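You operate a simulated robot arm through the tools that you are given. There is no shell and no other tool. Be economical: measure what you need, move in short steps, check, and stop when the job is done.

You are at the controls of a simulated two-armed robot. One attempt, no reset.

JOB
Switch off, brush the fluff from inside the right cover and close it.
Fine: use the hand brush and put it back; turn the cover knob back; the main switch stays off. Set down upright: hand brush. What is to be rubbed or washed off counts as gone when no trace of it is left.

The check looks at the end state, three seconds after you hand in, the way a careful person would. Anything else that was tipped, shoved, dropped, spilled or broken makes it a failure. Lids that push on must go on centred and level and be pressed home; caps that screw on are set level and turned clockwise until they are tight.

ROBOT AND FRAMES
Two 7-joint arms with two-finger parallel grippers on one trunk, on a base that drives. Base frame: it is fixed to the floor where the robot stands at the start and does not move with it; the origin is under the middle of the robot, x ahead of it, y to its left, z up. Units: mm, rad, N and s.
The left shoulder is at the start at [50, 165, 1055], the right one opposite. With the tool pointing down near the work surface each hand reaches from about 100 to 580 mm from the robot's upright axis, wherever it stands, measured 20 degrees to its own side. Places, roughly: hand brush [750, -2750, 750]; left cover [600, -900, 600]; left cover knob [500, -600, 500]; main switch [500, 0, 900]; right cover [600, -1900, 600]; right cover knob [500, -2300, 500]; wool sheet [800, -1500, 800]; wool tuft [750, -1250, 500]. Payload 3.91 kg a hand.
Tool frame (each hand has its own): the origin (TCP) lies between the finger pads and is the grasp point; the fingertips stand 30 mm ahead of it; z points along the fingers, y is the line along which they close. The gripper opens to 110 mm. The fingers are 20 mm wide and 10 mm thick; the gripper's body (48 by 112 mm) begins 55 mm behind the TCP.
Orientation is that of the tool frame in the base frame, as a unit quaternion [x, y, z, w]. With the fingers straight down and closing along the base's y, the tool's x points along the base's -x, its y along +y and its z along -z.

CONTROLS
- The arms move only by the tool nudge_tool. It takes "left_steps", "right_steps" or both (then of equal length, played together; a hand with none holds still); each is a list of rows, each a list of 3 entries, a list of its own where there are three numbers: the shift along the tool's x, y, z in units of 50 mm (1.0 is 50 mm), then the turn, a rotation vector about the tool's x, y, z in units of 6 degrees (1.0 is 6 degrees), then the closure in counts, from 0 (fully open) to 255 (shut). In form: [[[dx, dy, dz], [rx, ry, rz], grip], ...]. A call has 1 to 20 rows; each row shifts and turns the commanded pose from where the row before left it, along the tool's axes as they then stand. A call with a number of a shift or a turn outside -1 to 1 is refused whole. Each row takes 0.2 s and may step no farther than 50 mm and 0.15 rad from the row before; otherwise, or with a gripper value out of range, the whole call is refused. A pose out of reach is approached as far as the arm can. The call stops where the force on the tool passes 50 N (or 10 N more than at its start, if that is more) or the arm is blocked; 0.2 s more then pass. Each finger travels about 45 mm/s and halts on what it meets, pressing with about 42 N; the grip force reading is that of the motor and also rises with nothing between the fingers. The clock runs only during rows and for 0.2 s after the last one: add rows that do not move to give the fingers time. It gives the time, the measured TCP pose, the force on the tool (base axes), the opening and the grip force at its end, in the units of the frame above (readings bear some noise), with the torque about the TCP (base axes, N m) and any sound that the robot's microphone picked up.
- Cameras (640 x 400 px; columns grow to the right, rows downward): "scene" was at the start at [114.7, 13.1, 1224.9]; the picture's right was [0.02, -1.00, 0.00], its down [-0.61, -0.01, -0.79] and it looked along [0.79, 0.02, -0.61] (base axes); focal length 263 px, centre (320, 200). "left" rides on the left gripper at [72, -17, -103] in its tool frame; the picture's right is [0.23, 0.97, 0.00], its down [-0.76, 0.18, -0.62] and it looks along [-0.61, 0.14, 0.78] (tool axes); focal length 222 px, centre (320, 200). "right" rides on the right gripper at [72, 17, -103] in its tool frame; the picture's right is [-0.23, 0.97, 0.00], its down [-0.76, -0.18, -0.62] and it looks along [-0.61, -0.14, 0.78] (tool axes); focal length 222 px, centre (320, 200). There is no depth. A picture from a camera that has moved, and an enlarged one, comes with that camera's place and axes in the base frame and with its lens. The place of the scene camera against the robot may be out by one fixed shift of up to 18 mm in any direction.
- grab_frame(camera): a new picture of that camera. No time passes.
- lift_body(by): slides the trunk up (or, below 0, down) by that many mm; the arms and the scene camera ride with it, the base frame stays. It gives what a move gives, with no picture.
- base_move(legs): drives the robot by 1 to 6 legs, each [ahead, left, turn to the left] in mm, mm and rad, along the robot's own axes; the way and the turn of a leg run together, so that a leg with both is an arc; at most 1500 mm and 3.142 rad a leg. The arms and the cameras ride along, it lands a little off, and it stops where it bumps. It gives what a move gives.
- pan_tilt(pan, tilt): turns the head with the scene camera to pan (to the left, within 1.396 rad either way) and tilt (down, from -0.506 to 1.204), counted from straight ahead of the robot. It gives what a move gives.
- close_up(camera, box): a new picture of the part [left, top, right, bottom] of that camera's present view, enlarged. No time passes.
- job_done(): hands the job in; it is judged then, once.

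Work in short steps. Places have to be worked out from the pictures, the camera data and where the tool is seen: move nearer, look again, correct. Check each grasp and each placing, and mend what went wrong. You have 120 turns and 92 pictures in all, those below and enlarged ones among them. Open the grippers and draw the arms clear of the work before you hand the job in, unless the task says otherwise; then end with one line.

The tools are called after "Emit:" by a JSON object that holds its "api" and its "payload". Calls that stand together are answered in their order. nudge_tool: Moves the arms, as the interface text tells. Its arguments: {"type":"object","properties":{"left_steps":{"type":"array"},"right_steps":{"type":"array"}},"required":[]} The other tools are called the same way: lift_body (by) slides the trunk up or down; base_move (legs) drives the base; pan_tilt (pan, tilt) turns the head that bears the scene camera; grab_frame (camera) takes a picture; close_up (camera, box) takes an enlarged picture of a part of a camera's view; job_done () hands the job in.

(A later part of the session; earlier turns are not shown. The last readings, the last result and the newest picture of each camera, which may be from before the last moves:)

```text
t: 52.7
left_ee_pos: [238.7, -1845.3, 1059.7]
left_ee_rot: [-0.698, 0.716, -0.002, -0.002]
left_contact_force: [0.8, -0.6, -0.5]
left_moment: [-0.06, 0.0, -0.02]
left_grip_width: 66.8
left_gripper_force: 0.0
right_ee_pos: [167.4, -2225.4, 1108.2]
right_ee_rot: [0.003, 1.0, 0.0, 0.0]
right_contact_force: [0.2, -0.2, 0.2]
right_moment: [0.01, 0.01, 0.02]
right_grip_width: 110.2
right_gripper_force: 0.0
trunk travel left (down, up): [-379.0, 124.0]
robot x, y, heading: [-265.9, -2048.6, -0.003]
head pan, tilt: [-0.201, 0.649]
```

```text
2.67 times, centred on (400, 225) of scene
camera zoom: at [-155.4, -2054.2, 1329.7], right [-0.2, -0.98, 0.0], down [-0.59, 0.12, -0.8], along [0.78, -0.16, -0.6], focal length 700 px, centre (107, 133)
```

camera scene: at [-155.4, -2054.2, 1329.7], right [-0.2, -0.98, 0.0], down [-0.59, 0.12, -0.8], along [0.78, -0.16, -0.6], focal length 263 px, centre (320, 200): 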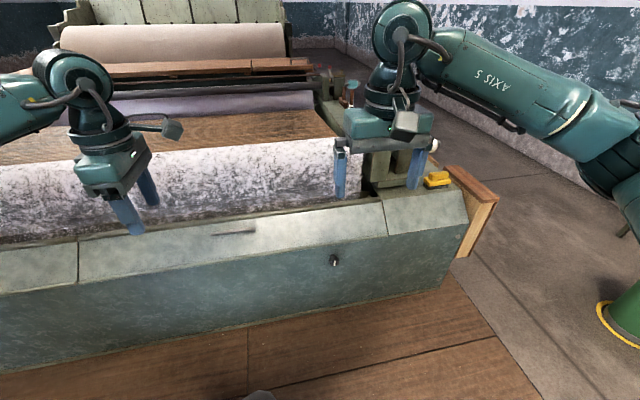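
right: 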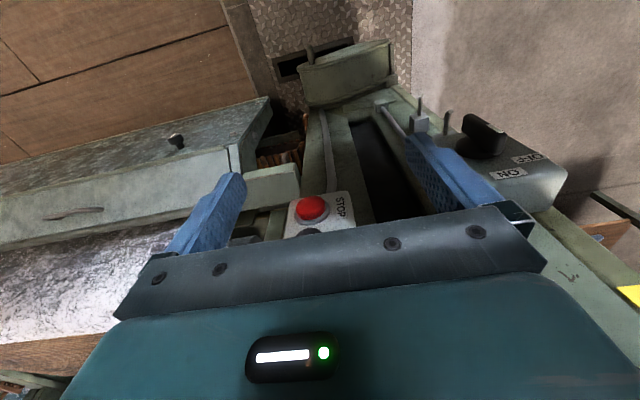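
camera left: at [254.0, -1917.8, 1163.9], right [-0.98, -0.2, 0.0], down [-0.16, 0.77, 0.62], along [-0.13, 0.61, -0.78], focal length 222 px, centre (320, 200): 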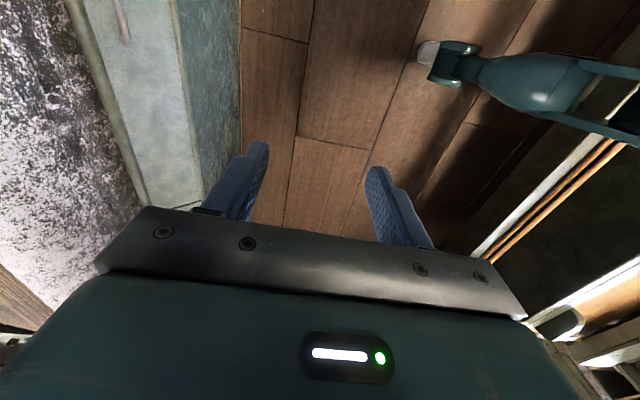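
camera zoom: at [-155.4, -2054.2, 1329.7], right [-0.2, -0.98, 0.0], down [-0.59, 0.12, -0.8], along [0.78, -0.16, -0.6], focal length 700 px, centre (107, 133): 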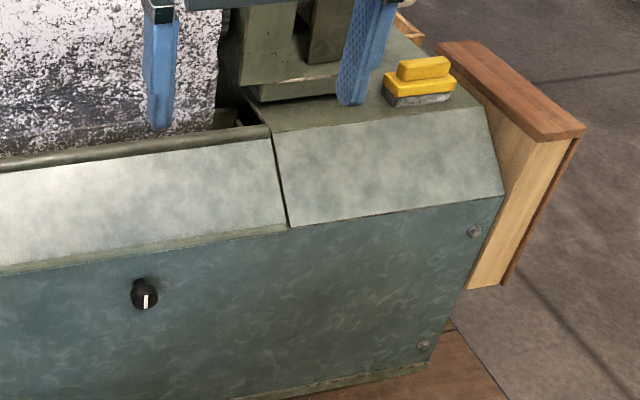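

The cover is the sloped top panel with a bar handle; the knob on the front is its latch. I drive forward to about x = 30 with the hands held high.

Emit:
{"api": "base_move", "payload": {"legs": [[290, 0, 0]]}}

Emit:
{"api": "grab_frame", "payload": {"camera": "left"}}

Emit:
{"api": "pan_tilt", "payload": {"pan": 0.0, "tilt": 0.9}}

Emit:
{"api": "grab_frame", "payload": {"camera": "scene"}}

Emit:
{"api": "grab_frame", "payload": {"camera": "right"}}

```text
t: 54.7
left_ee_pos: [529.1, -1847.9, 1059.3]
left_ee_rot: [-0.699, 0.715, -0.001, -0.001]
left_contact_force: [0.2, -0.2, -0.4]
left_moment: [0.01, 0.0, 0.02]
left_grip_width: 66.8
left_gripper_force: 0.2
right_ee_pos: [459.3, -2225.9, 1108.1]
right_ee_rot: [0.003, 1.0, 0.0, 0.0]
right_contact_force: [0.0, 1.1, -0.5]
right_moment: [-0.02, -0.01, 0.01]
right_grip_width: 109.9
right_gripper_force: 0.0
trunk travel left (down, up): [-379.0, 124.0]
robot x, y, heading: [18.0, -2049.9, -0.005]
head pan, tilt: [-0.201, 0.649]
```

```text
63 pictures are left
camera left: at [545.4, -1919.2, 1163.6], right [-0.98, -0.2, 0.0], down [-0.16, 0.77, 0.62], along [-0.13, 0.61, -0.78], focal length 222 px, centre (320, 200)
```

left: 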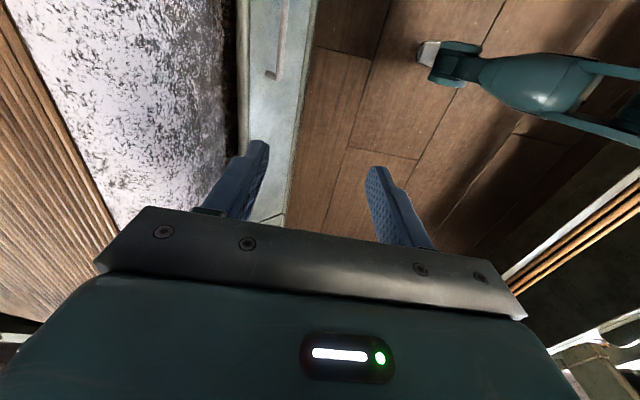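

```text
t: 55.5
left_ee_pos: [530.2, -1847.9, 1060.1]
left_ee_rot: [-0.699, 0.715, -0.002, -0.001]
left_contact_force: [-0.6, 0.4, 0.6]
left_moment: [0.02, 0.03, 0.03]
left_grip_width: 67.0
left_gripper_force: 0.0
right_ee_pos: [457.6, -2225.6, 1107.1]
right_ee_rot: [0.002, 1.0, 0.0, 0.001]
right_contact_force: [-0.2, 0.4, 0.8]
right_moment: [-0.03, 0.01, 0.0]
right_grip_width: 109.7
right_gripper_force: 0.0
trunk travel left (down, up): [-379.0, 124.0]
robot x, y, heading: [26.1, -2051.6, -0.004]
head pan, tilt: [0.0, 0.901]
```

```text
62 pictures are left
camera scene: at [126.3, -2038.4, 1309.2], right [0.0, -1.0, 0.0], down [-0.78, 0.0, -0.62], along [0.62, 0.0, -0.78], focal length 263 px, centre (320, 200)
```

scene: 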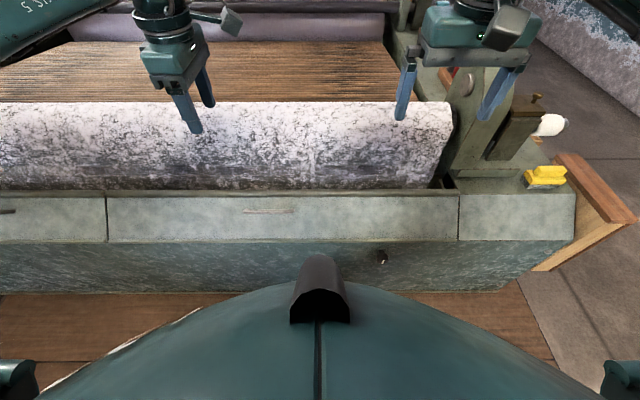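

```text
61 pictures are left
camera right: at [386.5, -2208.0, 1211.4], right [0.23, 0.97, 0.0], down [0.76, -0.18, 0.62], along [0.61, -0.14, -0.78], focal length 222 px, centre (320, 200)
```

right: 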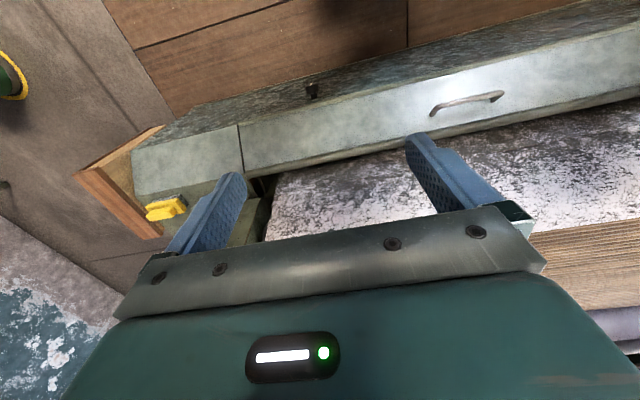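

Triangulated: handle ≈ [637, -1868, 596], knob ≈ [530, -2265, 495], panel front edge ≈ [568, ·, 535]. I back up 100 mm, push the right hand forward and turn it to point ahead for the knob.

Emit:
{"api": "base_move", "payload": {"legs": [[-100, 0, 0]]}}

Emit:
{"api": "nudge_tool", "payload": {"right_steps": [[[-1, 0, 0], [0, 0, 0], 120], [[-1, 0, 0], [0, 0, 0], 120], [[0, 0, 0], [0, -1, 0], 120], [[0, 0, 0], [0, -1, 0], 120], [[0, 0, 0], [0, -1, 0], 120], [[0, 0, 0], [0, -1, 0], 120], [[0, 0, 0], [0, -1, 0], 120], [[0, 0, 0], [0, -1, 0], 120], [[0, 0, 0], [0, -1, 0], 120], [[0, 0, 0], [0, -1, 0], 120], [[0, 0, 0], [0, -1, 0], 120], [[0, 0, 0], [0, -1, 0], 120], [[0, 0, 0], [0, -1, 0], 120], [[0, 0, 0], [0, -1, 0], 120], [[0, 0, 0], [0, -1, 0], 120], [[0, 0, 0], [0, -1, 0], 120], [[0, 0, 0], [0, -1, 0], 120], [[0, 0, 0], [0, 0, 0], 120]]}}

Emit:
{"api": "lift_body", "payload": {"by": -370}}

Emit:
{"api": "grab_frame", "payload": {"camera": "scene"}}

```text
t: 56.6
left_ee_pos: [429.2, -1847.2, 1059.3]
left_ee_rot: [-0.699, 0.715, -0.003, -0.001]
left_contact_force: [0.0, 0.2, 0.7]
left_moment: [-0.05, -0.04, 0.03]
left_grip_width: 67.0
left_gripper_force: 0.1
right_ee_pos: [358.9, -2225.9, 1107.7]
right_ee_rot: [0.002, 1.0, 0.0, 0.0]
right_contact_force: [-0.1, 0.3, -0.1]
right_moment: [0.02, -0.04, 0.0]
right_grip_width: 110.0
right_gripper_force: 0.0
trunk travel left (down, up): [-379.0, 124.0]
robot x, y, heading: [-76.7, -2048.8, -0.005]
head pan, tilt: [0.0, 0.901]
```

```text
t: 60.4
left_ee_pos: [430.3, -1846.0, 1060.2]
left_ee_rot: [-0.699, 0.715, -0.002, -0.001]
left_contact_force: [-0.2, 0.2, -0.7]
left_moment: [-0.03, -0.02, 0.0]
left_grip_width: 66.9
left_gripper_force: 0.1
right_ee_pos: [458.9, -2225.2, 1106.9]
right_ee_rot: [0.002, 0.793, -0.001, 0.609]
right_contact_force: [-0.8, 0.0, -0.2]
right_moment: [-0.04, 0.01, -0.02]
right_grip_width: 58.2
right_gripper_force: 0.1
right hand out of reach, approached as far as the arm can: row 15, 16, 17
trunk travel left (down, up): [-379.0, 124.0]
robot x, y, heading: [-83.0, -2050.9, -0.001]
head pan, tilt: [0.0, 0.901]
```

```text
t: 64.0
left_ee_pos: [429.9, -1846.0, 689.3]
left_ee_rot: [-0.699, 0.715, -0.001, -0.001]
left_contact_force: [1.1, -0.1, 0.8]
left_moment: [-0.01, 0.0, 0.04]
left_grip_width: 66.9
left_gripper_force: 0.0
right_ee_pos: [458.8, -2225.7, 737.3]
right_ee_rot: [0.002, 0.793, -0.002, 0.609]
right_contact_force: [0.7, -0.1, 0.7]
right_moment: [-0.02, 0.01, 0.0]
right_grip_width: 58.3
right_gripper_force: 0.0
trunk travel left (down, up): [-9.0, 494.0]
robot x, y, heading: [-80.0, -2051.1, -0.004]
head pan, tilt: [0.0, 0.901]
```

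```text
60 pictures are left
camera scene: at [26.8, -2037.9, 939.2], right [0.0, -1.0, 0.0], down [-0.78, 0.0, -0.62], along [0.62, 0.0, -0.78], focal length 263 px, centre (320, 200)
```

scene: 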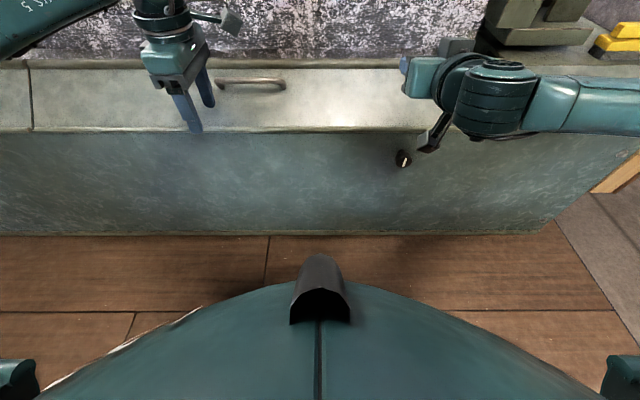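

The knob refines to ≈ [540, -2266, 467]. I lower the right hand to that height, staying short of it.

Emit:
{"api": "nudge_tool", "payload": {"right_steps": [[[0.773, -0.13, 0.207], [0, 0, 0], 120], [[0.773, -0.13, 0.207], [0, 0, 0], 120], [[0.773, -0.13, 0.207], [0, 0, 0], 120], [[0.773, -0.13, 0.207], [0, 0, 0], 120], [[0.773, -0.13, 0.207], [0, 0, 0], 120], [[0.773, -0.13, 0.207], [0, 0, 0], 120], [[0, 0, 0], [0, -1, 0], 120], [[0, 0, 0], [0, -1, 0], 120], [[0, 0, 0], [0, -0.5, 0], 120], [[0, 0, 0], [0, 0, 0], 120]]}}

Emit:
{"api": "grab_frame", "payload": {"camera": "right"}}

Emit:
{"api": "close_up", "payload": {"camera": "scene", "box": [330, 60, 530, 210]}}

```text
t: 66.2
left_ee_pos: [430.8, -1846.3, 689.9]
left_ee_rot: [-0.699, 0.716, -0.001, -0.001]
left_contact_force: [-0.8, 0.3, 0.2]
left_moment: [0.01, -0.01, -0.02]
left_grip_width: 66.8
left_gripper_force: 0.1
right_ee_pos: [458.7, -2227.5, 727.9]
right_ee_rot: [0.001, 0.794, -0.001, 0.608]
right_contact_force: [-0.2, -0.9, -0.1]
right_moment: [0.0, 0.02, 0.01]
right_grip_width: 58.2
right_gripper_force: 0.1
right hand out of reach, approached as far as the arm can: row 1, 2, 3, 4, 5, 6, 7, 8, 9
trunk travel left (down, up): [-9.0, 494.0]
robot x, y, heading: [-77.4, -2049.2, -0.0]
head pan, tilt: [0.0, 0.901]
```

```text
59 pictures are left
camera right: at [340.6, -2209.6, 685.0], right [0.06, 0.97, 0.22], down [-0.41, -0.18, 0.9], along [0.91, -0.15, 0.38], focal length 222 px, centre (320, 200)
```

right: 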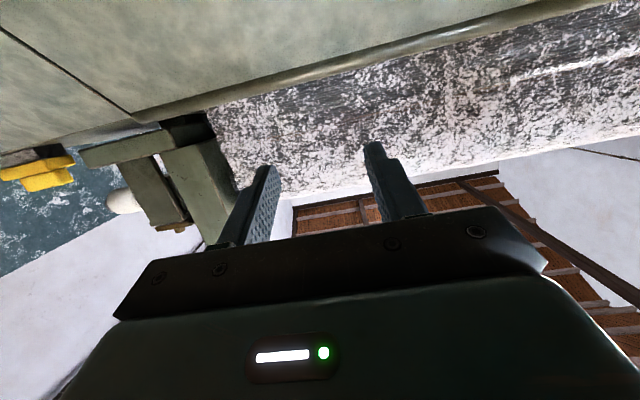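

```text
2.67 times, centred on (430, 135) of scene
camera zoom: at [26.8, -2037.9, 939.2], right [0.0, -1.0, 0.0], down [-0.78, 0.0, -0.62], along [0.62, 0.0, -0.78], focal length 700 px, centre (27, 373)
```

zoom: 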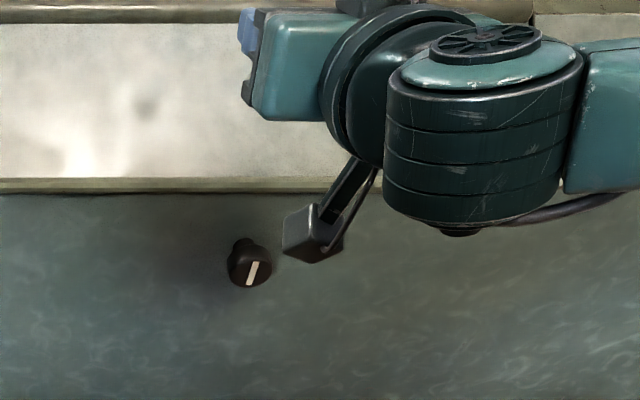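

The wrist limit blocks a forward pose straight ahead of the shoulder; earlier it worked near the robot's centreline. I strafe right 215 mm and bring the right hand inward instead.

Emit:
{"api": "base_move", "payload": {"legs": [[0, -215, 0]]}}

Emit:
{"api": "nudge_tool", "payload": {"right_steps": [[[0, 0.9, 0], [0, 0, 0], 120], [[0, 0.9, 0], [0, 0, 0], 120], [[0, 0.9, 0], [0, 0, 0], 120], [[0, 0.7, 0], [0, 0, 0], 120], [[0, 0, 0], [0, -1, 0], 120], [[0, 0, 0], [0, -1, 0], 120], [[0, 0, 0], [0, -0.5, 0], 120], [[0, 0, 0], [0, 0, 0], 120]]}}

```text
t: 68.7
left_ee_pos: [430.3, -2060.1, 689.8]
left_ee_rot: [-0.699, 0.715, -0.002, -0.001]
left_contact_force: [0.0, 0.1, 0.2]
left_moment: [0.02, -0.01, 0.01]
left_grip_width: 67.0
left_gripper_force: 0.1
right_ee_pos: [458.5, -2442.4, 727.7]
right_ee_rot: [0.002, 0.793, -0.002, 0.609]
right_contact_force: [0.6, -0.2, 0.7]
right_moment: [0.04, -0.02, 0.0]
right_grip_width: 58.5
right_gripper_force: 0.0
trunk travel left (down, up): [-9.0, 494.0]
robot x, y, heading: [-79.0, -2263.9, -0.003]
head pan, tilt: [0.0, 0.901]
```

```text
t: 70.5
left_ee_pos: [429.1, -2060.1, 690.2]
left_ee_rot: [-0.699, 0.715, -0.002, -0.002]
left_contact_force: [0.2, 0.4, -0.1]
left_moment: [0.0, -0.01, 0.01]
left_grip_width: 66.9
left_gripper_force: 0.1
right_ee_pos: [458.7, -2271.5, 727.7]
right_ee_rot: [0.002, 0.707, -0.001, 0.708]
right_contact_force: [0.3, 0.1, -0.7]
right_moment: [0.03, -0.03, 0.01]
right_grip_width: 58.1
right_gripper_force: 0.1
trunk travel left (down, up): [-9.0, 494.0]
robot x, y, heading: [-74.7, -2259.8, -0.008]
head pan, tilt: [0.0, 0.901]
```

Pointing ahead works there. Now I lower it (tool x is down) toward the knob's height in steps.

Emit:
{"api": "nudge_tool", "payload": {"right_steps": [[[0.9, 0, 0], [0, 0, 0], 120], [[0.9, 0, 0], [0, 0, 0], 120], [[0.9, 0, 0], [0, 0, 0], 120], [[0.9, 0, 0], [0, 0, 0], 120], [[0.9, 0, 0], [0, 0, 0], 120], [[0.7, 0, 0], [0, 0, 0], 120], [[0, 0, 0], [0, 0, 0], 120]]}}

Emit:
{"api": "grab_frame", "payload": {"camera": "right"}}

Emit:
{"api": "close_up", "payload": {"camera": "scene", "box": [240, 80, 440, 210]}}

```text
t: 72.1
left_ee_pos: [429.5, -2060.0, 689.0]
left_ee_rot: [-0.699, 0.715, -0.001, -0.002]
left_contact_force: [-0.2, -0.8, 0.0]
left_moment: [0.01, -0.03, -0.01]
left_grip_width: 66.7
left_gripper_force: 0.1
right_ee_pos: [439.4, -2221.8, 523.7]
right_ee_rot: [0.004, 0.709, -0.004, 0.705]
right_contact_force: [0.3, -0.2, -0.2]
right_moment: [0.03, -0.01, -0.01]
right_grip_width: 58.1
right_gripper_force: 0.0
right hand out of reach, approached as far as the arm can: row 4, 5, 6
trunk travel left (down, up): [-9.0, 494.0]
robot x, y, heading: [-75.6, -2262.3, -0.003]
head pan, tilt: [0.0, 0.901]
```

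```text
57 pictures are left
camera right: at [335.5, -2203.2, 452.7], right [0.01, 0.97, 0.23], down [-0.62, -0.17, 0.77], along [0.78, -0.15, 0.6], focal length 222 px, centre (320, 200)
```

right: 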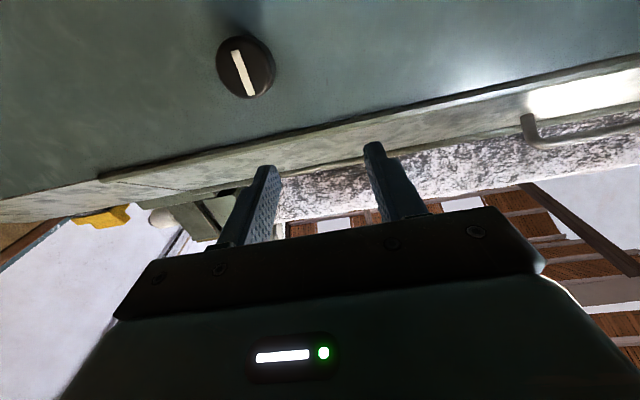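

```text
3.08 times, centred on (340, 145) of scene
camera zoom: at [26.2, -2252.0, 939.2], right [0.0, -1.0, 0.0], down [-0.78, 0.0, -0.62], along [0.62, 0.0, -0.78], focal length 808 px, centre (258, 369)
```

zoom: 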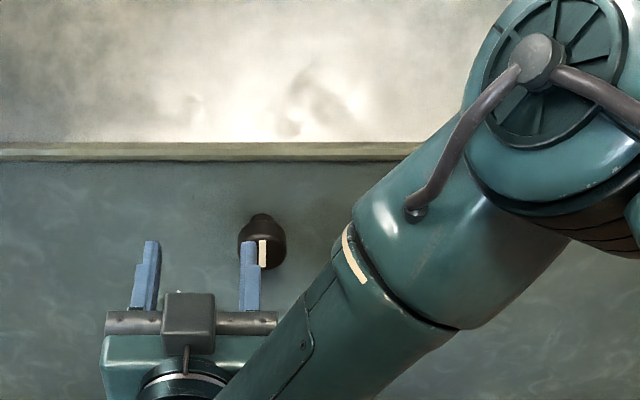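

The wrist camera confirms the knob at [~530, -2266, 463]. I shift the base right 60 and back 60 for a better arm posture and lower the last 8 mm of trunk.

Emit:
{"api": "base_move", "payload": {"legs": [[-60, -60, 0]]}}

Emit:
{"api": "lift_body", "payload": {"by": -8}}

Emit:
{"api": "nudge_tool", "payload": {"right_steps": [[[0.2, 0, 0.8], [0, 0, 0], 120], [[0.5, 0, 0.4], [0, 0, 0], 120], [[0.4, 0, 0], [0, 0, 0], 120], [[0, 0.3, 0], [0, 0, 0], 120], [[0, 0, 0], [0, 0, 0], 120]]}}

```text
t: 73.3
left_ee_pos: [370.4, -2121.0, 689.5]
left_ee_rot: [-0.699, 0.715, -0.001, -0.002]
left_contact_force: [0.0, 0.1, 0.1]
left_moment: [0.01, -0.02, 0.0]
left_grip_width: 66.8
left_gripper_force: 0.1
right_ee_pos: [378.5, -2281.9, 523.9]
right_ee_rot: [0.004, 0.71, -0.004, 0.704]
right_contact_force: [0.5, -0.1, 0.4]
right_moment: [0.0, 0.01, 0.02]
right_grip_width: 58.2
right_gripper_force: 0.0
trunk travel left (down, up): [-9.0, 494.0]
robot x, y, heading: [-137.3, -2323.0, -0.003]
head pan, tilt: [0.0, 0.901]
```

```text
t: 73.9
left_ee_pos: [369.4, -2120.1, 680.8]
left_ee_rot: [-0.699, 0.715, -0.002, -0.001]
left_contact_force: [-0.4, 0.0, -0.3]
left_moment: [0.0, -0.01, -0.02]
left_grip_width: 67.0
left_gripper_force: 0.0
right_ee_pos: [379.3, -2282.7, 516.6]
right_ee_rot: [0.005, 0.71, -0.005, 0.705]
right_contact_force: [-0.4, 0.4, 0.8]
right_moment: [0.01, -0.03, 0.0]
right_grip_width: 58.2
right_gripper_force: 0.1
trunk travel left (down, up): [-1.0, 502.0]
robot x, y, heading: [-134.9, -2321.7, -0.005]
head pan, tilt: [0.0, 0.901]
```

```text
t: 75.1
left_ee_pos: [369.0, -2120.7, 681.2]
left_ee_rot: [-0.699, 0.715, -0.002, -0.002]
left_contact_force: [0.4, 0.5, -0.5]
left_moment: [-0.03, 0.03, 0.02]
left_grip_width: 66.9
left_gripper_force: 0.0
right_ee_pos: [424.2, -2237.6, 507.1]
right_ee_rot: [0.004, 0.709, -0.004, 0.705]
right_contact_force: [-0.4, -0.8, -0.3]
right_moment: [-0.04, -0.01, 0.0]
right_grip_width: 58.2
right_gripper_force: 0.0
right hand out of reach, approached as far as the arm can: row 1, 2, 3
trunk travel left (down, up): [-1.0, 502.0]
robot x, y, heading: [-136.7, -2322.2, 0.0]
head pan, tilt: [0.0, 0.901]
```

Still at the limit. I accept a 12° downward tilt and move the base 60 mm more right, then lower again.

Emit:
{"api": "base_move", "payload": {"legs": [[0, -70, 0]]}}

Emit:
{"api": "nudge_tool", "payload": {"right_steps": [[[0, 0, 0], [0, 1, 0], 120], [[0, 0, 0], [0, 1, 0], 120], [[0, 0.8, 0], [0, 0, 0], 120], [[0.4, 0, 0.1], [0, 0, 0], 120], [[0.4, 0, 0.3], [0, 0, 0], 120], [[0, 0, 0], [0, 0, 0], 120]]}}

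Emit:
{"api": "grab_frame", "payload": {"camera": "right"}}

```text
t: 76.3
left_ee_pos: [369.8, -2189.4, 681.6]
left_ee_rot: [-0.699, 0.715, -0.001, -0.001]
left_contact_force: [0.1, -0.1, -0.5]
left_moment: [0.02, -0.04, -0.01]
left_grip_width: 66.7
left_gripper_force: 0.0
right_ee_pos: [424.1, -2308.3, 507.3]
right_ee_rot: [0.004, 0.709, -0.004, 0.705]
right_contact_force: [-0.5, -0.1, 0.0]
right_moment: [0.01, 0.0, 0.0]
right_grip_width: 58.1
right_gripper_force: 0.0
trunk travel left (down, up): [-1.0, 502.0]
robot x, y, heading: [-141.1, -2393.1, -0.005]
head pan, tilt: [0.0, 0.901]
```

```text
t: 77.7
left_ee_pos: [370.0, -2189.2, 681.9]
left_ee_rot: [-0.699, 0.715, -0.001, 0.0]
left_contact_force: [0.7, 0.1, 0.9]
left_moment: [-0.02, -0.02, 0.01]
left_grip_width: 66.7
left_gripper_force: 0.1
right_ee_pos: [435.3, -2267.0, 462.8]
right_ee_rot: [0.004, 0.78, -0.003, 0.626]
right_contact_force: [-0.2, 0.2, 0.5]
right_moment: [-0.01, 0.04, -0.01]
right_grip_width: 58.3
right_gripper_force: 0.0
trunk travel left (down, up): [-1.0, 502.0]
robot x, y, heading: [-139.8, -2387.4, -0.006]
head pan, tilt: [0.0, 0.901]
```

```text
55 pictures are left
camera right: at [319.8, -2248.5, 414.9], right [0.06, 0.97, 0.22], down [-0.45, -0.17, 0.88], along [0.89, -0.15, 0.42], focal length 222 px, centre (320, 200)
```

right: 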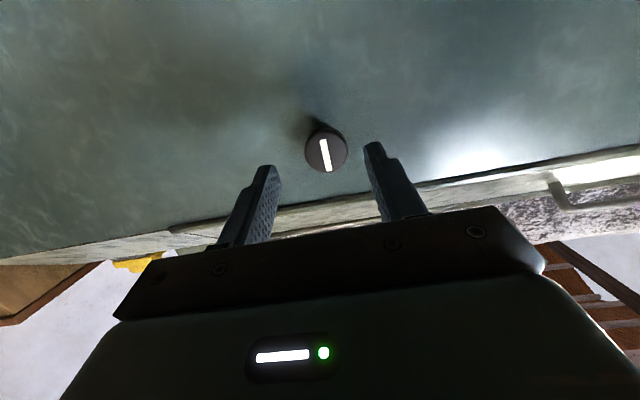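

The front face itself leans about 12°, so this 12.5° tilt lines up with the knob's axis. I raise 20 mm perpendicular and advance 55 mm.

Emit:
{"api": "nudge_tool", "payload": {"right_steps": [[[-0.4, 0, 0], [0, 0, 0], 120], [[0, 0, 0.6], [0, 0, 0], 120], [[0, 0, 0.5], [0, 0, 0], 120], [[0, 0, 0], [0, 0, 0], 120]]}}

Emit:
{"api": "grab_frame", "payload": {"camera": "right"}}

Emit:
{"api": "close_up", "payload": {"camera": "scene", "box": [180, 90, 380, 220]}}

```text
t: 78.7
left_ee_pos: [369.3, -2190.0, 681.3]
left_ee_rot: [-0.699, 0.715, -0.001, -0.002]
left_contact_force: [0.1, -0.4, 0.6]
left_moment: [0.0, 0.02, -0.03]
left_grip_width: 66.6
left_gripper_force: 0.1
right_ee_pos: [488.5, -2277.7, 476.0]
right_ee_rot: [0.005, 0.78, -0.005, 0.626]
right_contact_force: [0.1, -0.3, -0.3]
right_moment: [0.02, 0.0, 0.0]
right_grip_width: 58.3
right_gripper_force: 0.1
right hand out of reach, approached as far as the arm can: row 3
trunk travel left (down, up): [-1.0, 502.0]
robot x, y, heading: [-140.1, -2392.6, -0.0]
head pan, tilt: [0.0, 0.901]
```

```text
54 pictures are left
camera right: at [373.6, -2258.3, 427.4], right [0.06, 0.97, 0.22], down [-0.45, -0.17, 0.88], along [0.89, -0.15, 0.42], focal length 222 px, centre (320, 200)
```

right: 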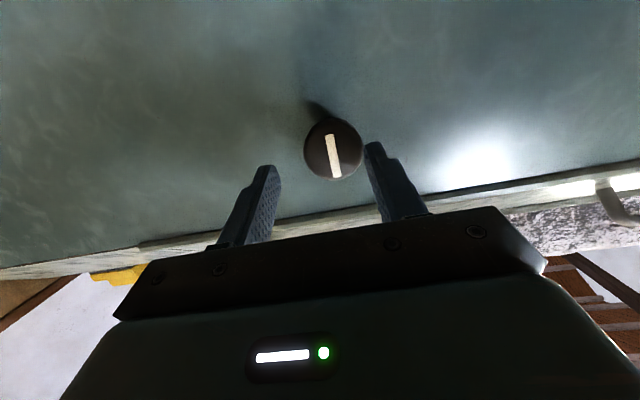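

```text
3.08 times, centred on (280, 155) of scene
camera zoom: at [-34.0, -2381.0, 931.2], right [0.0, -1.0, 0.0], down [-0.78, 0.0, -0.62], along [0.62, 0.0, -0.78], focal length 808 px, centre (443, 338)
```

zoom: 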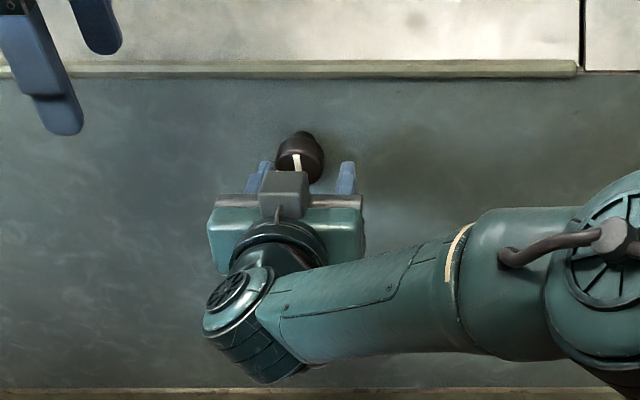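

Arm reach ran out; I bring the base forward 25 and left 10 instead, so the fingers straddle the knob.

Emit:
{"api": "base_move", "payload": {"legs": [[25, 10, 0]]}}

Emit:
{"api": "nudge_tool", "payload": {"right_steps": [[[0.12, 0, 0], [0, 0, 0], 120], [[0, 0, 0], [0, 0, 0], 120]]}}

Emit:
{"api": "grab_frame", "payload": {"camera": "right"}}

```text
t: 79.6
left_ee_pos: [393.9, -2180.3, 682.5]
left_ee_rot: [-0.7, 0.715, -0.001, -0.001]
left_contact_force: [-0.7, -0.2, 0.0]
left_moment: [0.0, -0.02, 0.01]
left_grip_width: 67.0
left_gripper_force: 0.0
right_ee_pos: [514.4, -2267.1, 475.2]
right_ee_rot: [0.005, 0.78, -0.004, 0.626]
right_contact_force: [-0.2, -0.3, 0.5]
right_moment: [-0.02, 0.04, 0.0]
right_grip_width: 58.1
right_gripper_force: 0.1
trunk travel left (down, up): [-1.0, 502.0]
robot x, y, heading: [-111.3, -2383.4, 0.0]
head pan, tilt: [0.0, 0.901]
```

```text
t: 80.2
left_ee_pos: [394.7, -2179.4, 682.3]
left_ee_rot: [-0.698, 0.716, -0.001, -0.001]
left_contact_force: [0.2, -0.1, -0.1]
left_moment: [-0.01, 0.01, -0.01]
left_grip_width: 67.0
left_gripper_force: 0.1
right_ee_pos: [512.0, -2268.2, 469.8]
right_ee_rot: [0.005, 0.78, -0.004, 0.625]
right_contact_force: [1.2, -0.1, 0.3]
right_moment: [-0.01, 0.05, -0.03]
right_grip_width: 58.2
right_gripper_force: 0.1
trunk travel left (down, up): [-1.0, 502.0]
robot x, y, heading: [-111.7, -2381.4, -0.001]
head pan, tilt: [0.0, 0.901]
```

```text
52 pictures are left
camera right: at [396.1, -2249.7, 422.5], right [0.06, 0.97, 0.22], down [-0.45, -0.17, 0.88], along [0.89, -0.15, 0.42], focal length 222 px, centre (320, 200)
```

right: 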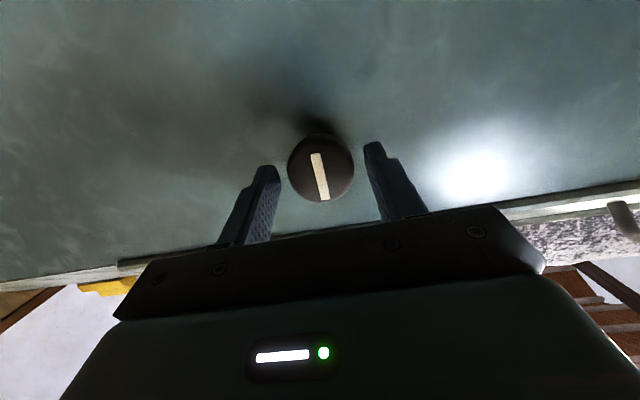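

The fingers straddle the knob (≈40 mm across). I nudge in a little and close.

Emit:
{"api": "nudge_tool", "payload": {"right_steps": [[[0, 0, 0.16], [0, 0, 0], 120], [[0, 0, 0], [0, 0, 0], 255], [[0, 0, 0], [0, 0, 0], 255], [[0, 0, 0], [0, 0, 0], 255]]}}

Emit:
{"api": "nudge_tool", "payload": {"right_steps": [[[0, 0, 0], [0, 0, -1], 255], [[0, 0, 0], [0, 0, -1], 255], [[0, 0, 0], [0, 0, 0], 255]]}}

Emit:
{"api": "grab_frame", "payload": {"camera": "right"}}

```text
t: 81.2
left_ee_pos: [395.4, -2178.3, 682.0]
left_ee_rot: [-0.7, 0.714, -0.002, -0.002]
left_contact_force: [0.1, 0.4, -0.4]
left_moment: [-0.01, 0.0, -0.01]
left_grip_width: 67.2
left_gripper_force: 0.0
right_ee_pos: [517.6, -2268.1, 470.9]
right_ee_rot: [0.002, 0.781, -0.001, 0.625]
right_contact_force: [6.4, 19.8, -0.4]
right_moment: [0.1, 0.01, 0.47]
right_grip_width: 41.6
right_gripper_force: 44.7
right hand out of reach, approached as far as the arm can: row 1
trunk travel left (down, up): [-1.0, 502.0]
robot x, y, heading: [-116.8, -2383.2, 0.001]
head pan, tilt: [0.0, 0.901]
```

```text
t: 82.0
left_ee_pos: [394.1, -2178.5, 680.5]
left_ee_rot: [-0.7, 0.714, -0.002, -0.002]
left_contact_force: [-0.3, 1.0, 0.1]
left_moment: [0.04, 0.0, -0.01]
left_grip_width: 67.2
left_gripper_force: 0.1
right_ee_pos: [517.8, -2268.2, 470.3]
right_ee_rot: [-0.08, 0.776, -0.066, 0.622]
right_contact_force: [9.7, 29.4, 1.3]
right_moment: [0.16, 0.36, 0.31]
right_grip_width: 41.4
right_gripper_force: 44.8
trunk travel left (down, up): [-1.0, 502.0]
robot x, y, heading: [-114.7, -2380.2, -0.002]
head pan, tilt: [0.0, 0.901]
```

```text
51 pictures are left
camera right: at [400.7, -2265.5, 420.6], right [0.01, 1.0, 0.02], down [-0.44, -0.01, 0.9], along [0.9, -0.01, 0.44], focal length 222 px, centre (320, 200)
```

right: 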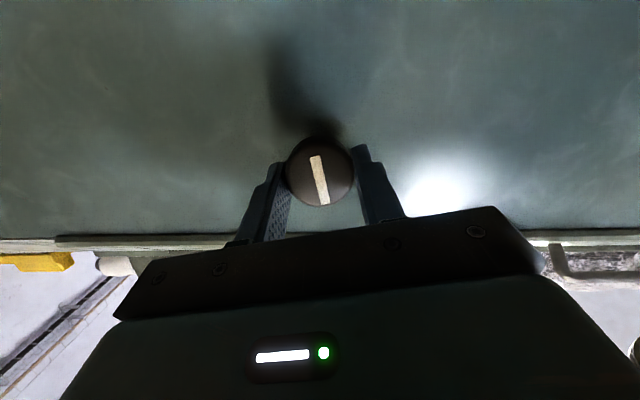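

The knob turns with the hand. I ease the side force with a 2 mm shift and continue the same way to look for its stop.

Emit:
{"api": "nudge_tool", "payload": {"right_steps": [[[0, 0.04, 0], [0, 0, -1], 255], [[0, 0, 0], [0, 0, -1], 255], [[0, 0, 0], [0, 0, -1], 255], [[0, 0, 0], [0, 0, 0], 255]]}}

Emit:
{"api": "nudge_tool", "payload": {"right_steps": [[[0, 0, 0], [0, 0, -1], 255], [[0, 0, 0], [0, 0, -1], 255], [[0, 0, 0], [0, 0, -1], 255], [[0, 0, 0], [0, 0, 0], 255]]}}

Emit:
{"api": "grab_frame", "payload": {"camera": "right"}}

```text
t: 83.0
left_ee_pos: [394.5, -2179.1, 682.0]
left_ee_rot: [-0.699, 0.715, -0.002, -0.001]
left_contact_force: [-0.6, 0.1, 0.1]
left_moment: [0.0, 0.0, 0.01]
left_grip_width: 67.0
left_gripper_force: 0.0
right_ee_pos: [516.6, -2266.9, 469.6]
right_ee_rot: [-0.201, 0.755, -0.163, 0.602]
right_contact_force: [4.6, 24.8, -0.6]
right_moment: [0.14, 0.61, -0.55]
right_grip_width: 41.5
right_gripper_force: 44.9
trunk travel left (down, up): [-1.0, 502.0]
robot x, y, heading: [-114.3, -2380.2, -0.004]
head pan, tilt: [0.0, 0.901]
```

```text
t: 84.0
left_ee_pos: [394.9, -2179.0, 681.2]
left_ee_rot: [-0.699, 0.715, -0.003, -0.002]
left_contact_force: [0.6, -0.6, 1.1]
left_moment: [0.02, 0.01, -0.01]
left_grip_width: 66.8
left_gripper_force: 0.1
right_ee_pos: [516.1, -2267.5, 468.5]
right_ee_rot: [-0.316, 0.715, -0.256, 0.569]
right_contact_force: [-2.9, 20.9, -7.2]
right_moment: [0.06, 0.25, -0.65]
right_grip_width: 41.9
right_gripper_force: 45.0
trunk travel left (down, up): [-1.0, 502.0]
robot x, y, heading: [-112.9, -2383.5, -0.003]
head pan, tilt: [0.0, 0.901]
```

```text
50 pictures are left
camera right: at [402.1, -2309.4, 433.2], right [-0.12, 0.82, -0.56], down [-0.46, 0.45, 0.76], along [0.88, 0.35, 0.32], focal length 222 px, centre (320, 200)
```

right: 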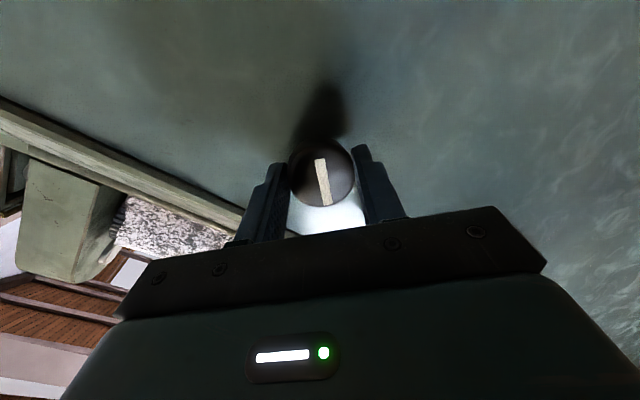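

The mark still follows the hand at 48°; I continue toward 90°.

Emit:
{"api": "nudge_tool", "payload": {"right_steps": [[[0, 0, 0], [0, 0, -1], 255], [[0, 0, 0], [0, 0, -1], 255], [[0, 0, 0], [0, 0, -1], 255], [[0, 0, 0], [0, 0, -1], 255], [[0, 0, 0], [0, 0, 0], 255]]}}

Emit:
{"api": "nudge_tool", "payload": {"right_steps": [[[0, 0, 0], [0, 0, -1], 255], [[0, 0, 0], [0, 0, -1], 255], [[0, 0, 0], [0, 0, -1], 255], [[0, 0, 0], [0, 0, 0], 255]]}}

Emit:
{"api": "grab_frame", "payload": {"camera": "right"}}

```text
t: 85.2
left_ee_pos: [394.3, -2179.5, 679.8]
left_ee_rot: [-0.699, 0.715, -0.002, -0.002]
left_contact_force: [0.7, -0.1, 0.7]
left_moment: [-0.02, 0.0, -0.01]
left_grip_width: 66.8
left_gripper_force: 0.1
right_ee_pos: [517.0, -2268.9, 468.2]
right_ee_rot: [-0.458, 0.634, -0.368, 0.503]
right_contact_force: [-9.2, 14.7, -10.5]
right_moment: [0.03, -0.08, -0.42]
right_grip_width: 42.3
right_gripper_force: 45.4
trunk travel left (down, up): [-1.0, 502.0]
robot x, y, heading: [-113.0, -2382.7, -0.001]
head pan, tilt: [0.0, 0.901]
```

```text
t: 86.2
left_ee_pos: [393.9, -2179.3, 681.4]
left_ee_rot: [-0.699, 0.715, -0.001, -0.002]
left_contact_force: [-0.9, -0.1, 0.7]
left_moment: [0.01, 0.01, 0.04]
left_grip_width: 66.9
left_gripper_force: 0.1
right_ee_pos: [517.7, -2269.9, 468.9]
right_ee_rot: [-0.551, 0.554, -0.443, 0.439]
right_contact_force: [-11.8, 13.1, -11.7]
right_moment: [0.0, -0.05, -0.71]
right_grip_width: 42.6
right_gripper_force: 44.8
trunk travel left (down, up): [-1.0, 502.0]
robot x, y, heading: [-111.7, -2380.9, -0.003]
head pan, tilt: [0.0, 0.901]
```

```text
49 pictures are left
camera right: at [412.5, -2340.8, 476.0], right [-0.21, 0.23, -0.95], down [-0.56, 0.77, 0.31], along [0.8, 0.6, -0.04], focal length 222 px, centre (320, 200)
```

right: 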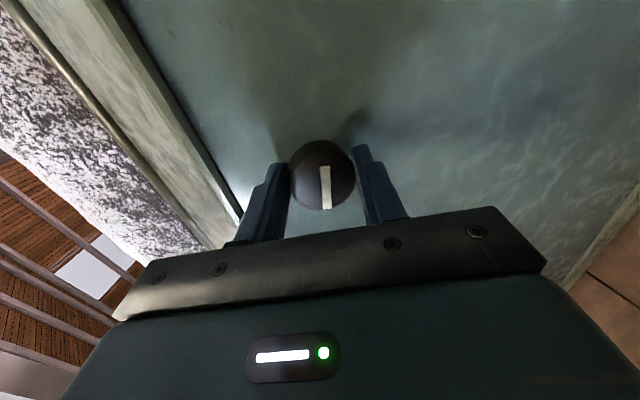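

At 90° now; one or two more degrees to check whether this is the stop.

Emit:
{"api": "nudge_tool", "payload": {"right_steps": [[[0, 0, 0], [0, 0, -1], 255], [[0, 0, 0], [0, 0, -0.7], 255], [[0, 0, 0], [0, 0, 0], 255]]}}

Emit:
{"api": "close_up", "payload": {"camera": "right", "box": [220, 100, 420, 230]}}

```text
t: 87.0
left_ee_pos: [394.5, -2179.6, 681.7]
left_ee_rot: [-0.7, 0.714, -0.001, -0.002]
left_contact_force: [0.5, -0.6, -0.6]
left_moment: [-0.03, -0.02, 0.02]
left_grip_width: 66.9
left_gripper_force: 0.1
right_ee_pos: [517.2, -2270.5, 469.2]
right_ee_rot: [0.597, -0.503, 0.482, -0.398]
right_contact_force: [-9.6, 8.7, -12.0]
right_moment: [0.43, -0.33, -0.35]
right_grip_width: 42.6
right_gripper_force: 45.0
trunk travel left (down, up): [-1.0, 502.0]
robot x, y, heading: [-112.9, -2380.0, -0.002]
head pan, tilt: [0.0, 0.901]
```

```text
3.08 times, centred on (320, 165) of right
camera zoom: at [415.7, -2343.1, 488.9], right [-0.22, 0.05, -0.97], down [-0.59, 0.79, 0.18], along [0.78, 0.62, -0.14], focal length 684 px, centre (320, 308)
```

zoom: 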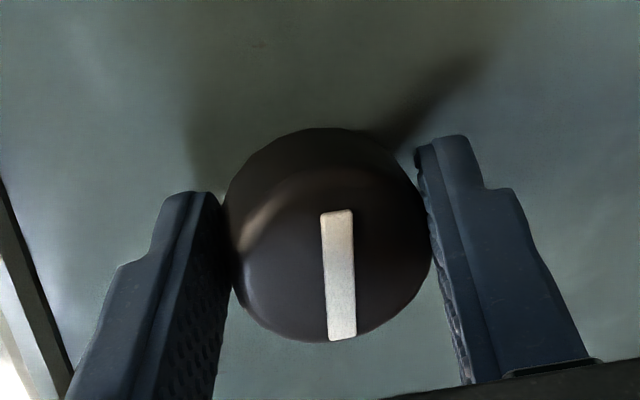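

The hand went past while the mark stayed behind with torque up: the knob has hit its stop at 90° (unlatched). I release it and back the hand away.

Emit:
{"api": "nudge_tool", "payload": {"right_steps": [[[0, 0, 0], [0, 0, 1], 255], [[0, 0, 0], [0, 0, 0], 100], [[0, 0, 0], [0, 0, 0], 100], [[0, 0, 0], [0, 0, 0], 100], [[0, 0, -0.8], [0, 0, 0], 100], [[0, 0, -0.8], [0, 0, 0], 100], [[0, 0, 0], [0, 0, 0], 100]]}}

Emit:
{"api": "pan_tilt", "payload": {"pan": 0.1, "tilt": 0.75}}

Emit:
{"api": "grab_frame", "payload": {"camera": "scene"}}

```text
t: 88.6
left_ee_pos: [394.3, -2179.3, 680.7]
left_ee_rot: [-0.699, 0.715, -0.002, -0.002]
left_contact_force: [0.1, -0.1, -0.1]
left_moment: [0.03, 0.01, 0.01]
left_grip_width: 66.8
left_gripper_force: 0.0
right_ee_pos: [439.8, -2270.3, 487.2]
right_ee_rot: [0.568, -0.534, 0.461, -0.423]
right_contact_force: [-0.1, 0.7, 0.4]
right_moment: [0.0, 0.01, 0.0]
right_grip_width: 67.0
right_gripper_force: 0.0
trunk travel left (down, up): [-1.0, 502.0]
robot x, y, heading: [-114.4, -2379.8, -0.002]
head pan, tilt: [0.0, 0.901]
```

```text
t: 89.3
left_ee_pos: [393.3, -2180.4, 681.0]
left_ee_rot: [-0.699, 0.715, -0.002, -0.001]
left_contact_force: [0.5, -0.6, 1.2]
left_moment: [0.02, 0.02, -0.03]
left_grip_width: 67.0
left_gripper_force: 0.1
right_ee_pos: [440.7, -2269.0, 488.6]
right_ee_rot: [0.568, -0.534, 0.462, -0.423]
right_contact_force: [-0.9, -0.8, 0.8]
right_moment: [0.01, -0.01, 0.0]
right_grip_width: 66.8
right_gripper_force: 0.1
trunk travel left (down, up): [-1.0, 502.0]
robot x, y, heading: [-112.5, -2380.7, -0.006]
head pan, tilt: [0.099, 0.75]
```

```text
47 pictures are left
camera scene: at [-2.0, -2362.8, 943.1], right [0.1, -1.0, 0.0], down [-0.68, -0.07, -0.73], along [0.73, 0.07, -0.68], focal length 263 px, centre (320, 200)
```

scene: 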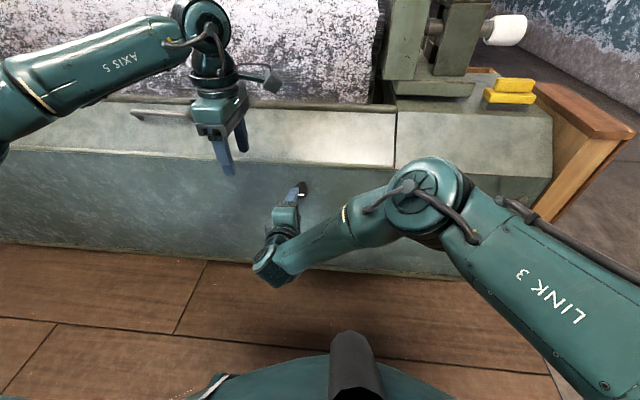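

Now for the cover: I raise the trunk 180 mm, strafe left to y ≈ -1990 and tilt the left hand 45° forward so it faces the sloped panel.

Emit:
{"api": "lift_body", "payload": {"by": 180}}

Emit:
{"api": "base_move", "payload": {"legs": [[0, 390, 0]]}}

Emit:
{"api": "nudge_tool", "payload": {"left_steps": [[[0, 0, 0], [1, 0, 0], 100], [[0, 0, 0], [1, 0, 0], 100], [[0, 0, 0], [1, 0, 0], 100], [[0, 0, 0], [1, 0, 0], 100], [[0, 0, 0], [1, 0, 0], 100], [[0, 0, 0], [1, 0, 0], 100], [[0, 0, 0], [1, 0, 0], 100], [[0, 0, 0], [0.5, 0, 0], 100], [[0, 0, 0], [0, 0, 0], 100]]}}

Emit:
{"api": "grab_frame", "payload": {"camera": "left"}}

Emit:
{"api": "grab_frame", "payload": {"camera": "scene"}}

```text
t: 91.3
left_ee_pos: [394.1, -2179.8, 862.0]
left_ee_rot: [-0.699, 0.715, -0.001, -0.002]
left_contact_force: [0.4, 0.4, -0.2]
left_moment: [0.01, 0.01, 0.03]
left_grip_width: 66.7
left_gripper_force: 0.0
right_ee_pos: [440.7, -2269.1, 668.5]
right_ee_rot: [0.568, -0.534, 0.461, -0.423]
right_contact_force: [1.2, -0.2, 0.6]
right_moment: [-0.01, -0.03, 0.02]
right_grip_width: 66.7
right_gripper_force: 0.1
trunk travel left (down, up): [-181.0, 322.0]
robot x, y, heading: [-114.0, -2382.0, -0.007]
head pan, tilt: [0.099, 0.75]
```

```text
t: 95.2
left_ee_pos: [394.7, -1796.0, 860.9]
left_ee_rot: [-0.698, 0.716, -0.002, -0.001]
left_contact_force: [-0.1, -0.7, -0.1]
left_moment: [0.03, 0.02, -0.01]
left_grip_width: 67.1
left_gripper_force: 0.1
right_ee_pos: [442.2, -1884.4, 668.6]
right_ee_rot: [0.568, -0.535, 0.461, -0.423]
right_contact_force: [-0.9, 0.1, 0.7]
right_moment: [0.01, -0.01, -0.06]
right_grip_width: 66.6
right_gripper_force: 0.0
trunk travel left (down, up): [-181.0, 322.0]
robot x, y, heading: [-112.4, -1996.2, -0.005]
head pan, tilt: [0.099, 0.75]
```

```text
t: 97.2
left_ee_pos: [396.0, -1795.7, 861.2]
left_ee_rot: [-0.646, 0.659, -0.276, 0.267]
left_contact_force: [-0.5, 0.4, -0.6]
left_moment: [-0.01, 0.03, 0.0]
left_grip_width: 66.9
left_gripper_force: 0.1
right_ee_pos: [440.7, -1884.9, 668.9]
right_ee_rot: [0.568, -0.535, 0.462, -0.423]
right_contact_force: [-0.2, 0.2, 0.1]
right_moment: [0.02, -0.01, 0.0]
right_grip_width: 66.9
right_gripper_force: 0.0
trunk travel left (down, up): [-181.0, 322.0]
robot x, y, heading: [-111.5, -1997.3, -0.002]
head pan, tilt: [0.099, 0.75]
```

```text
46 pictures are left
camera left: at [332.6, -1865.4, 947.4], right [-0.69, -0.21, -0.69], down [-0.55, 0.78, 0.31], along [0.47, 0.59, -0.66], focal length 222 px, centre (320, 200)
```

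left: 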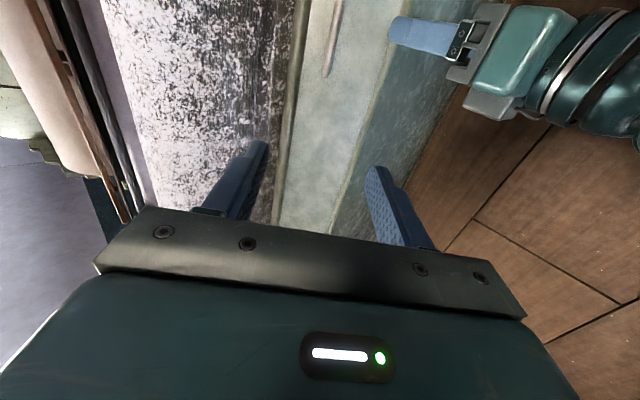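

```text
45 pictures are left
camera scene: at [-0.8, -1978.2, 1123.1], right [0.1, -1.0, 0.0], down [-0.68, -0.07, -0.73], along [0.73, 0.07, -0.68], focal length 263 px, centre (320, 200)
```

scene: 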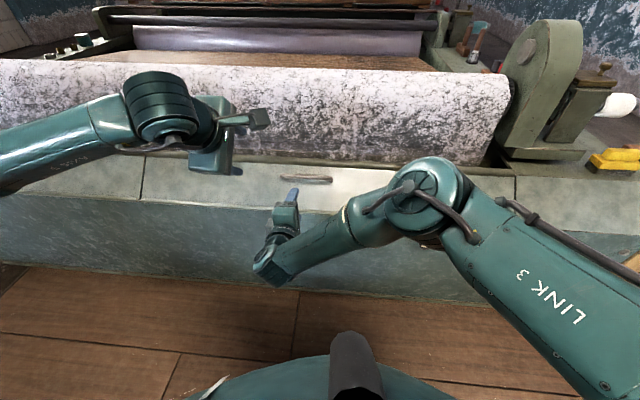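

The handle is at x≈621, z≈622, y -1805…-1955. I move the right hand aside (toward -y) and bring the left hand to a 100 mm stand-off, square to the panel.

Emit:
{"api": "nudge_tool", "payload": {"left_steps": [[[0, 0, 0], [0, 0, 0], 120], [[0, 0, 0], [0, 0, 0], 120], [[0, 0, 0], [0, 0, 0], 120], [[0, 0, 0], [0, 0, 0], 120], [[0.3, 0.03, 0.9], [0, 0, 0], 120], [[0.3, 0.03, 0.9], [0, 0, 0], 120], [[0.3, 0.03, 0.9], [0, 0, 0], 120], [[0.3, 0.03, 0.9], [0, 0, 0], 120], [[0.3, 0.03, 0.9], [0, 0, 0], 120], [[0, 0, 0], [0, 0, 0], 120]], "right_steps": [[[0.9, 0, 0], [0, 0, 0], 100], [[0.9, 0, 0], [0, 0, 0], 100], [[0.9, 0, 0], [0, 0, 0], 100], [[0.9, 0, 0], [0, 0, 0], 100], [[0.9, 0, 0], [0, 0, 0], 100], [[0, 0, 0], [0, 0, 0], 100], [[0, 0, 0], [0, 0, 0], 100], [[0, 0, 0], [0, 0, 0], 100], [[0, 0, 0], [0, 0, 0], 100], [[0, 0, 0], [0, 0, 0], 100]]}}

Emit:
{"api": "grab_frame", "payload": {"camera": "left"}}

Emit:
{"api": "grab_frame", "payload": {"camera": "scene"}}

```text
t: 99.4
left_ee_pos: [547.2, -1875.7, 697.0]
left_ee_rot: [-0.645, 0.661, -0.275, 0.267]
left_contact_force: [-0.5, -0.1, -0.1]
left_moment: [0.0, 0.0, 0.02]
left_grip_width: 57.9
left_gripper_force: 0.2
right_ee_pos: [436.4, -2053.7, 720.6]
right_ee_rot: [0.567, -0.539, 0.462, -0.418]
right_contact_force: [-0.2, 0.3, -1.3]
right_moment: [-0.03, 0.02, 0.0]
right_grip_width: 67.0
right_gripper_force: 0.0
right hand out of reach, approached as far as the arm can: row 4, 5
trunk travel left (down, up): [-181.0, 322.0]
robot x, y, heading: [-112.2, -1995.8, -0.002]
head pan, tilt: [0.099, 0.75]
```

```text
44 pictures are left
camera left: at [485.3, -1945.3, 783.0], right [-0.69, -0.21, -0.69], down [-0.55, 0.78, 0.31], along [0.47, 0.59, -0.66], focal length 222 px, centre (320, 200)
```

left: 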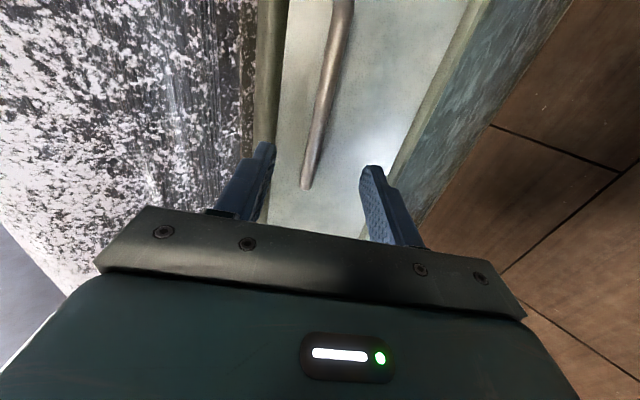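

```text
43 pictures are left
camera scene: at [-0.7, -1978.2, 1123.1], right [0.1, -1.0, 0.0], down [-0.68, -0.07, -0.73], along [0.73, 0.07, -0.68], focal length 263 px, centre (320, 200)
```

scene: 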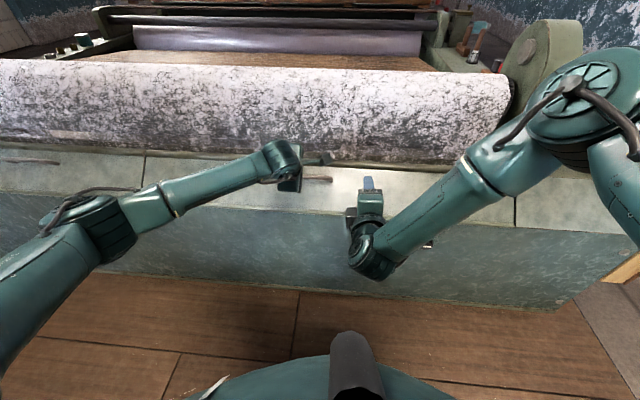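

The hand lines up with the bar. I advance 82 mm and close on it.

Emit:
{"api": "nudge_tool", "payload": {"left_steps": [[[0, 0, 0.8], [0, 0, 0], 120], [[0, 0, 0.6], [0, 0, 0], 120], [[0, 0, 0.26], [0, 0, 0], 120], [[0, 0, 0], [0, 0, 0], 255], [[0, 0, 0], [0, 0, 0], 255], [[0, 0, 0], [0, 0, 0], 255], [[0, 0, 0], [0, 0, 0], 255]]}}

Emit:
{"api": "grab_frame", "payload": {"camera": "left"}}

```text
t: 101.0
left_ee_pos: [608.0, -1875.5, 641.6]
left_ee_rot: [-0.646, 0.659, -0.277, 0.266]
left_contact_force: [13.0, -0.2, 5.5]
left_moment: [-0.23, -0.11, 0.63]
left_grip_width: 13.7
left_gripper_force: 45.7
right_ee_pos: [438.2, -2053.9, 721.8]
right_ee_rot: [0.566, -0.54, 0.462, -0.418]
right_contact_force: [-0.2, -0.2, -0.1]
right_moment: [-0.05, 0.01, 0.02]
right_grip_width: 66.8
right_gripper_force: 0.1
trunk travel left (down, up): [-181.0, 322.0]
robot x, y, heading: [-110.7, -1994.9, -0.005]
head pan, tilt: [0.099, 0.75]
```

```text
42 pictures are left
camera left: at [544.5, -1945.7, 726.7], right [-0.69, -0.22, -0.69], down [-0.55, 0.78, 0.31], along [0.47, 0.59, -0.66], focal length 222 px, centre (320, 200)
```

left: 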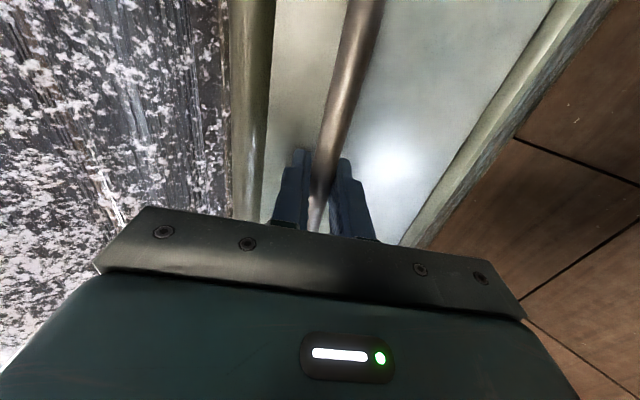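

Firm grip on the bar (13.7 mm). I pull a short way square to the panel and read the forces to learn where the hinge is.

Emit:
{"api": "nudge_tool", "payload": {"left_steps": [[[0, 0, -0.2], [0, 0, 0], 255], [[0, 0, -0.2], [0, 0, 0], 255], [[0, 0, 0], [0, 0, 0], 255]]}}

Emit:
{"api": "grab_frame", "payload": {"camera": "left"}}

```text
t: 101.8
left_ee_pos: [591.2, -1876.3, 647.6]
left_ee_rot: [-0.648, 0.661, -0.272, 0.264]
left_contact_force: [8.3, -2.8, -15.7]
left_moment: [-0.93, -0.04, 0.19]
left_grip_width: 13.8
left_gripper_force: 45.0
right_ee_pos: [439.5, -2052.5, 719.1]
right_ee_rot: [0.567, -0.539, 0.462, -0.417]
right_contact_force: [1.0, -0.3, -0.2]
right_moment: [-0.02, 0.0, 0.01]
right_grip_width: 67.0
right_gripper_force: 0.0
trunk travel left (down, up): [-181.0, 322.0]
robot x, y, heading: [-112.5, -1997.8, -0.004]
head pan, tilt: [0.099, 0.75]
```

```text
41 pictures are left
camera left: at [529.5, -1945.8, 734.2], right [-0.7, -0.21, -0.68], down [-0.55, 0.78, 0.32], along [0.46, 0.59, -0.66], focal length 222 px, centre (320, 200)
```

left: 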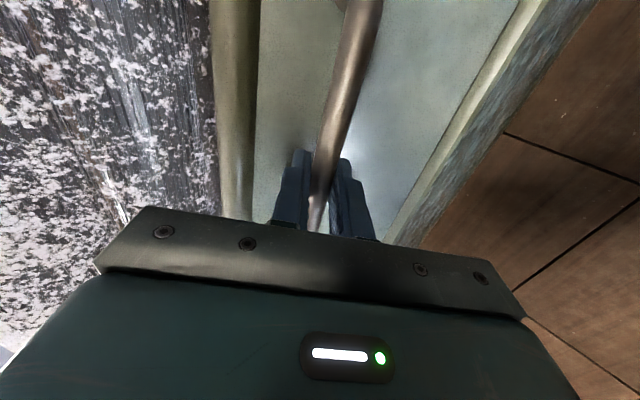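

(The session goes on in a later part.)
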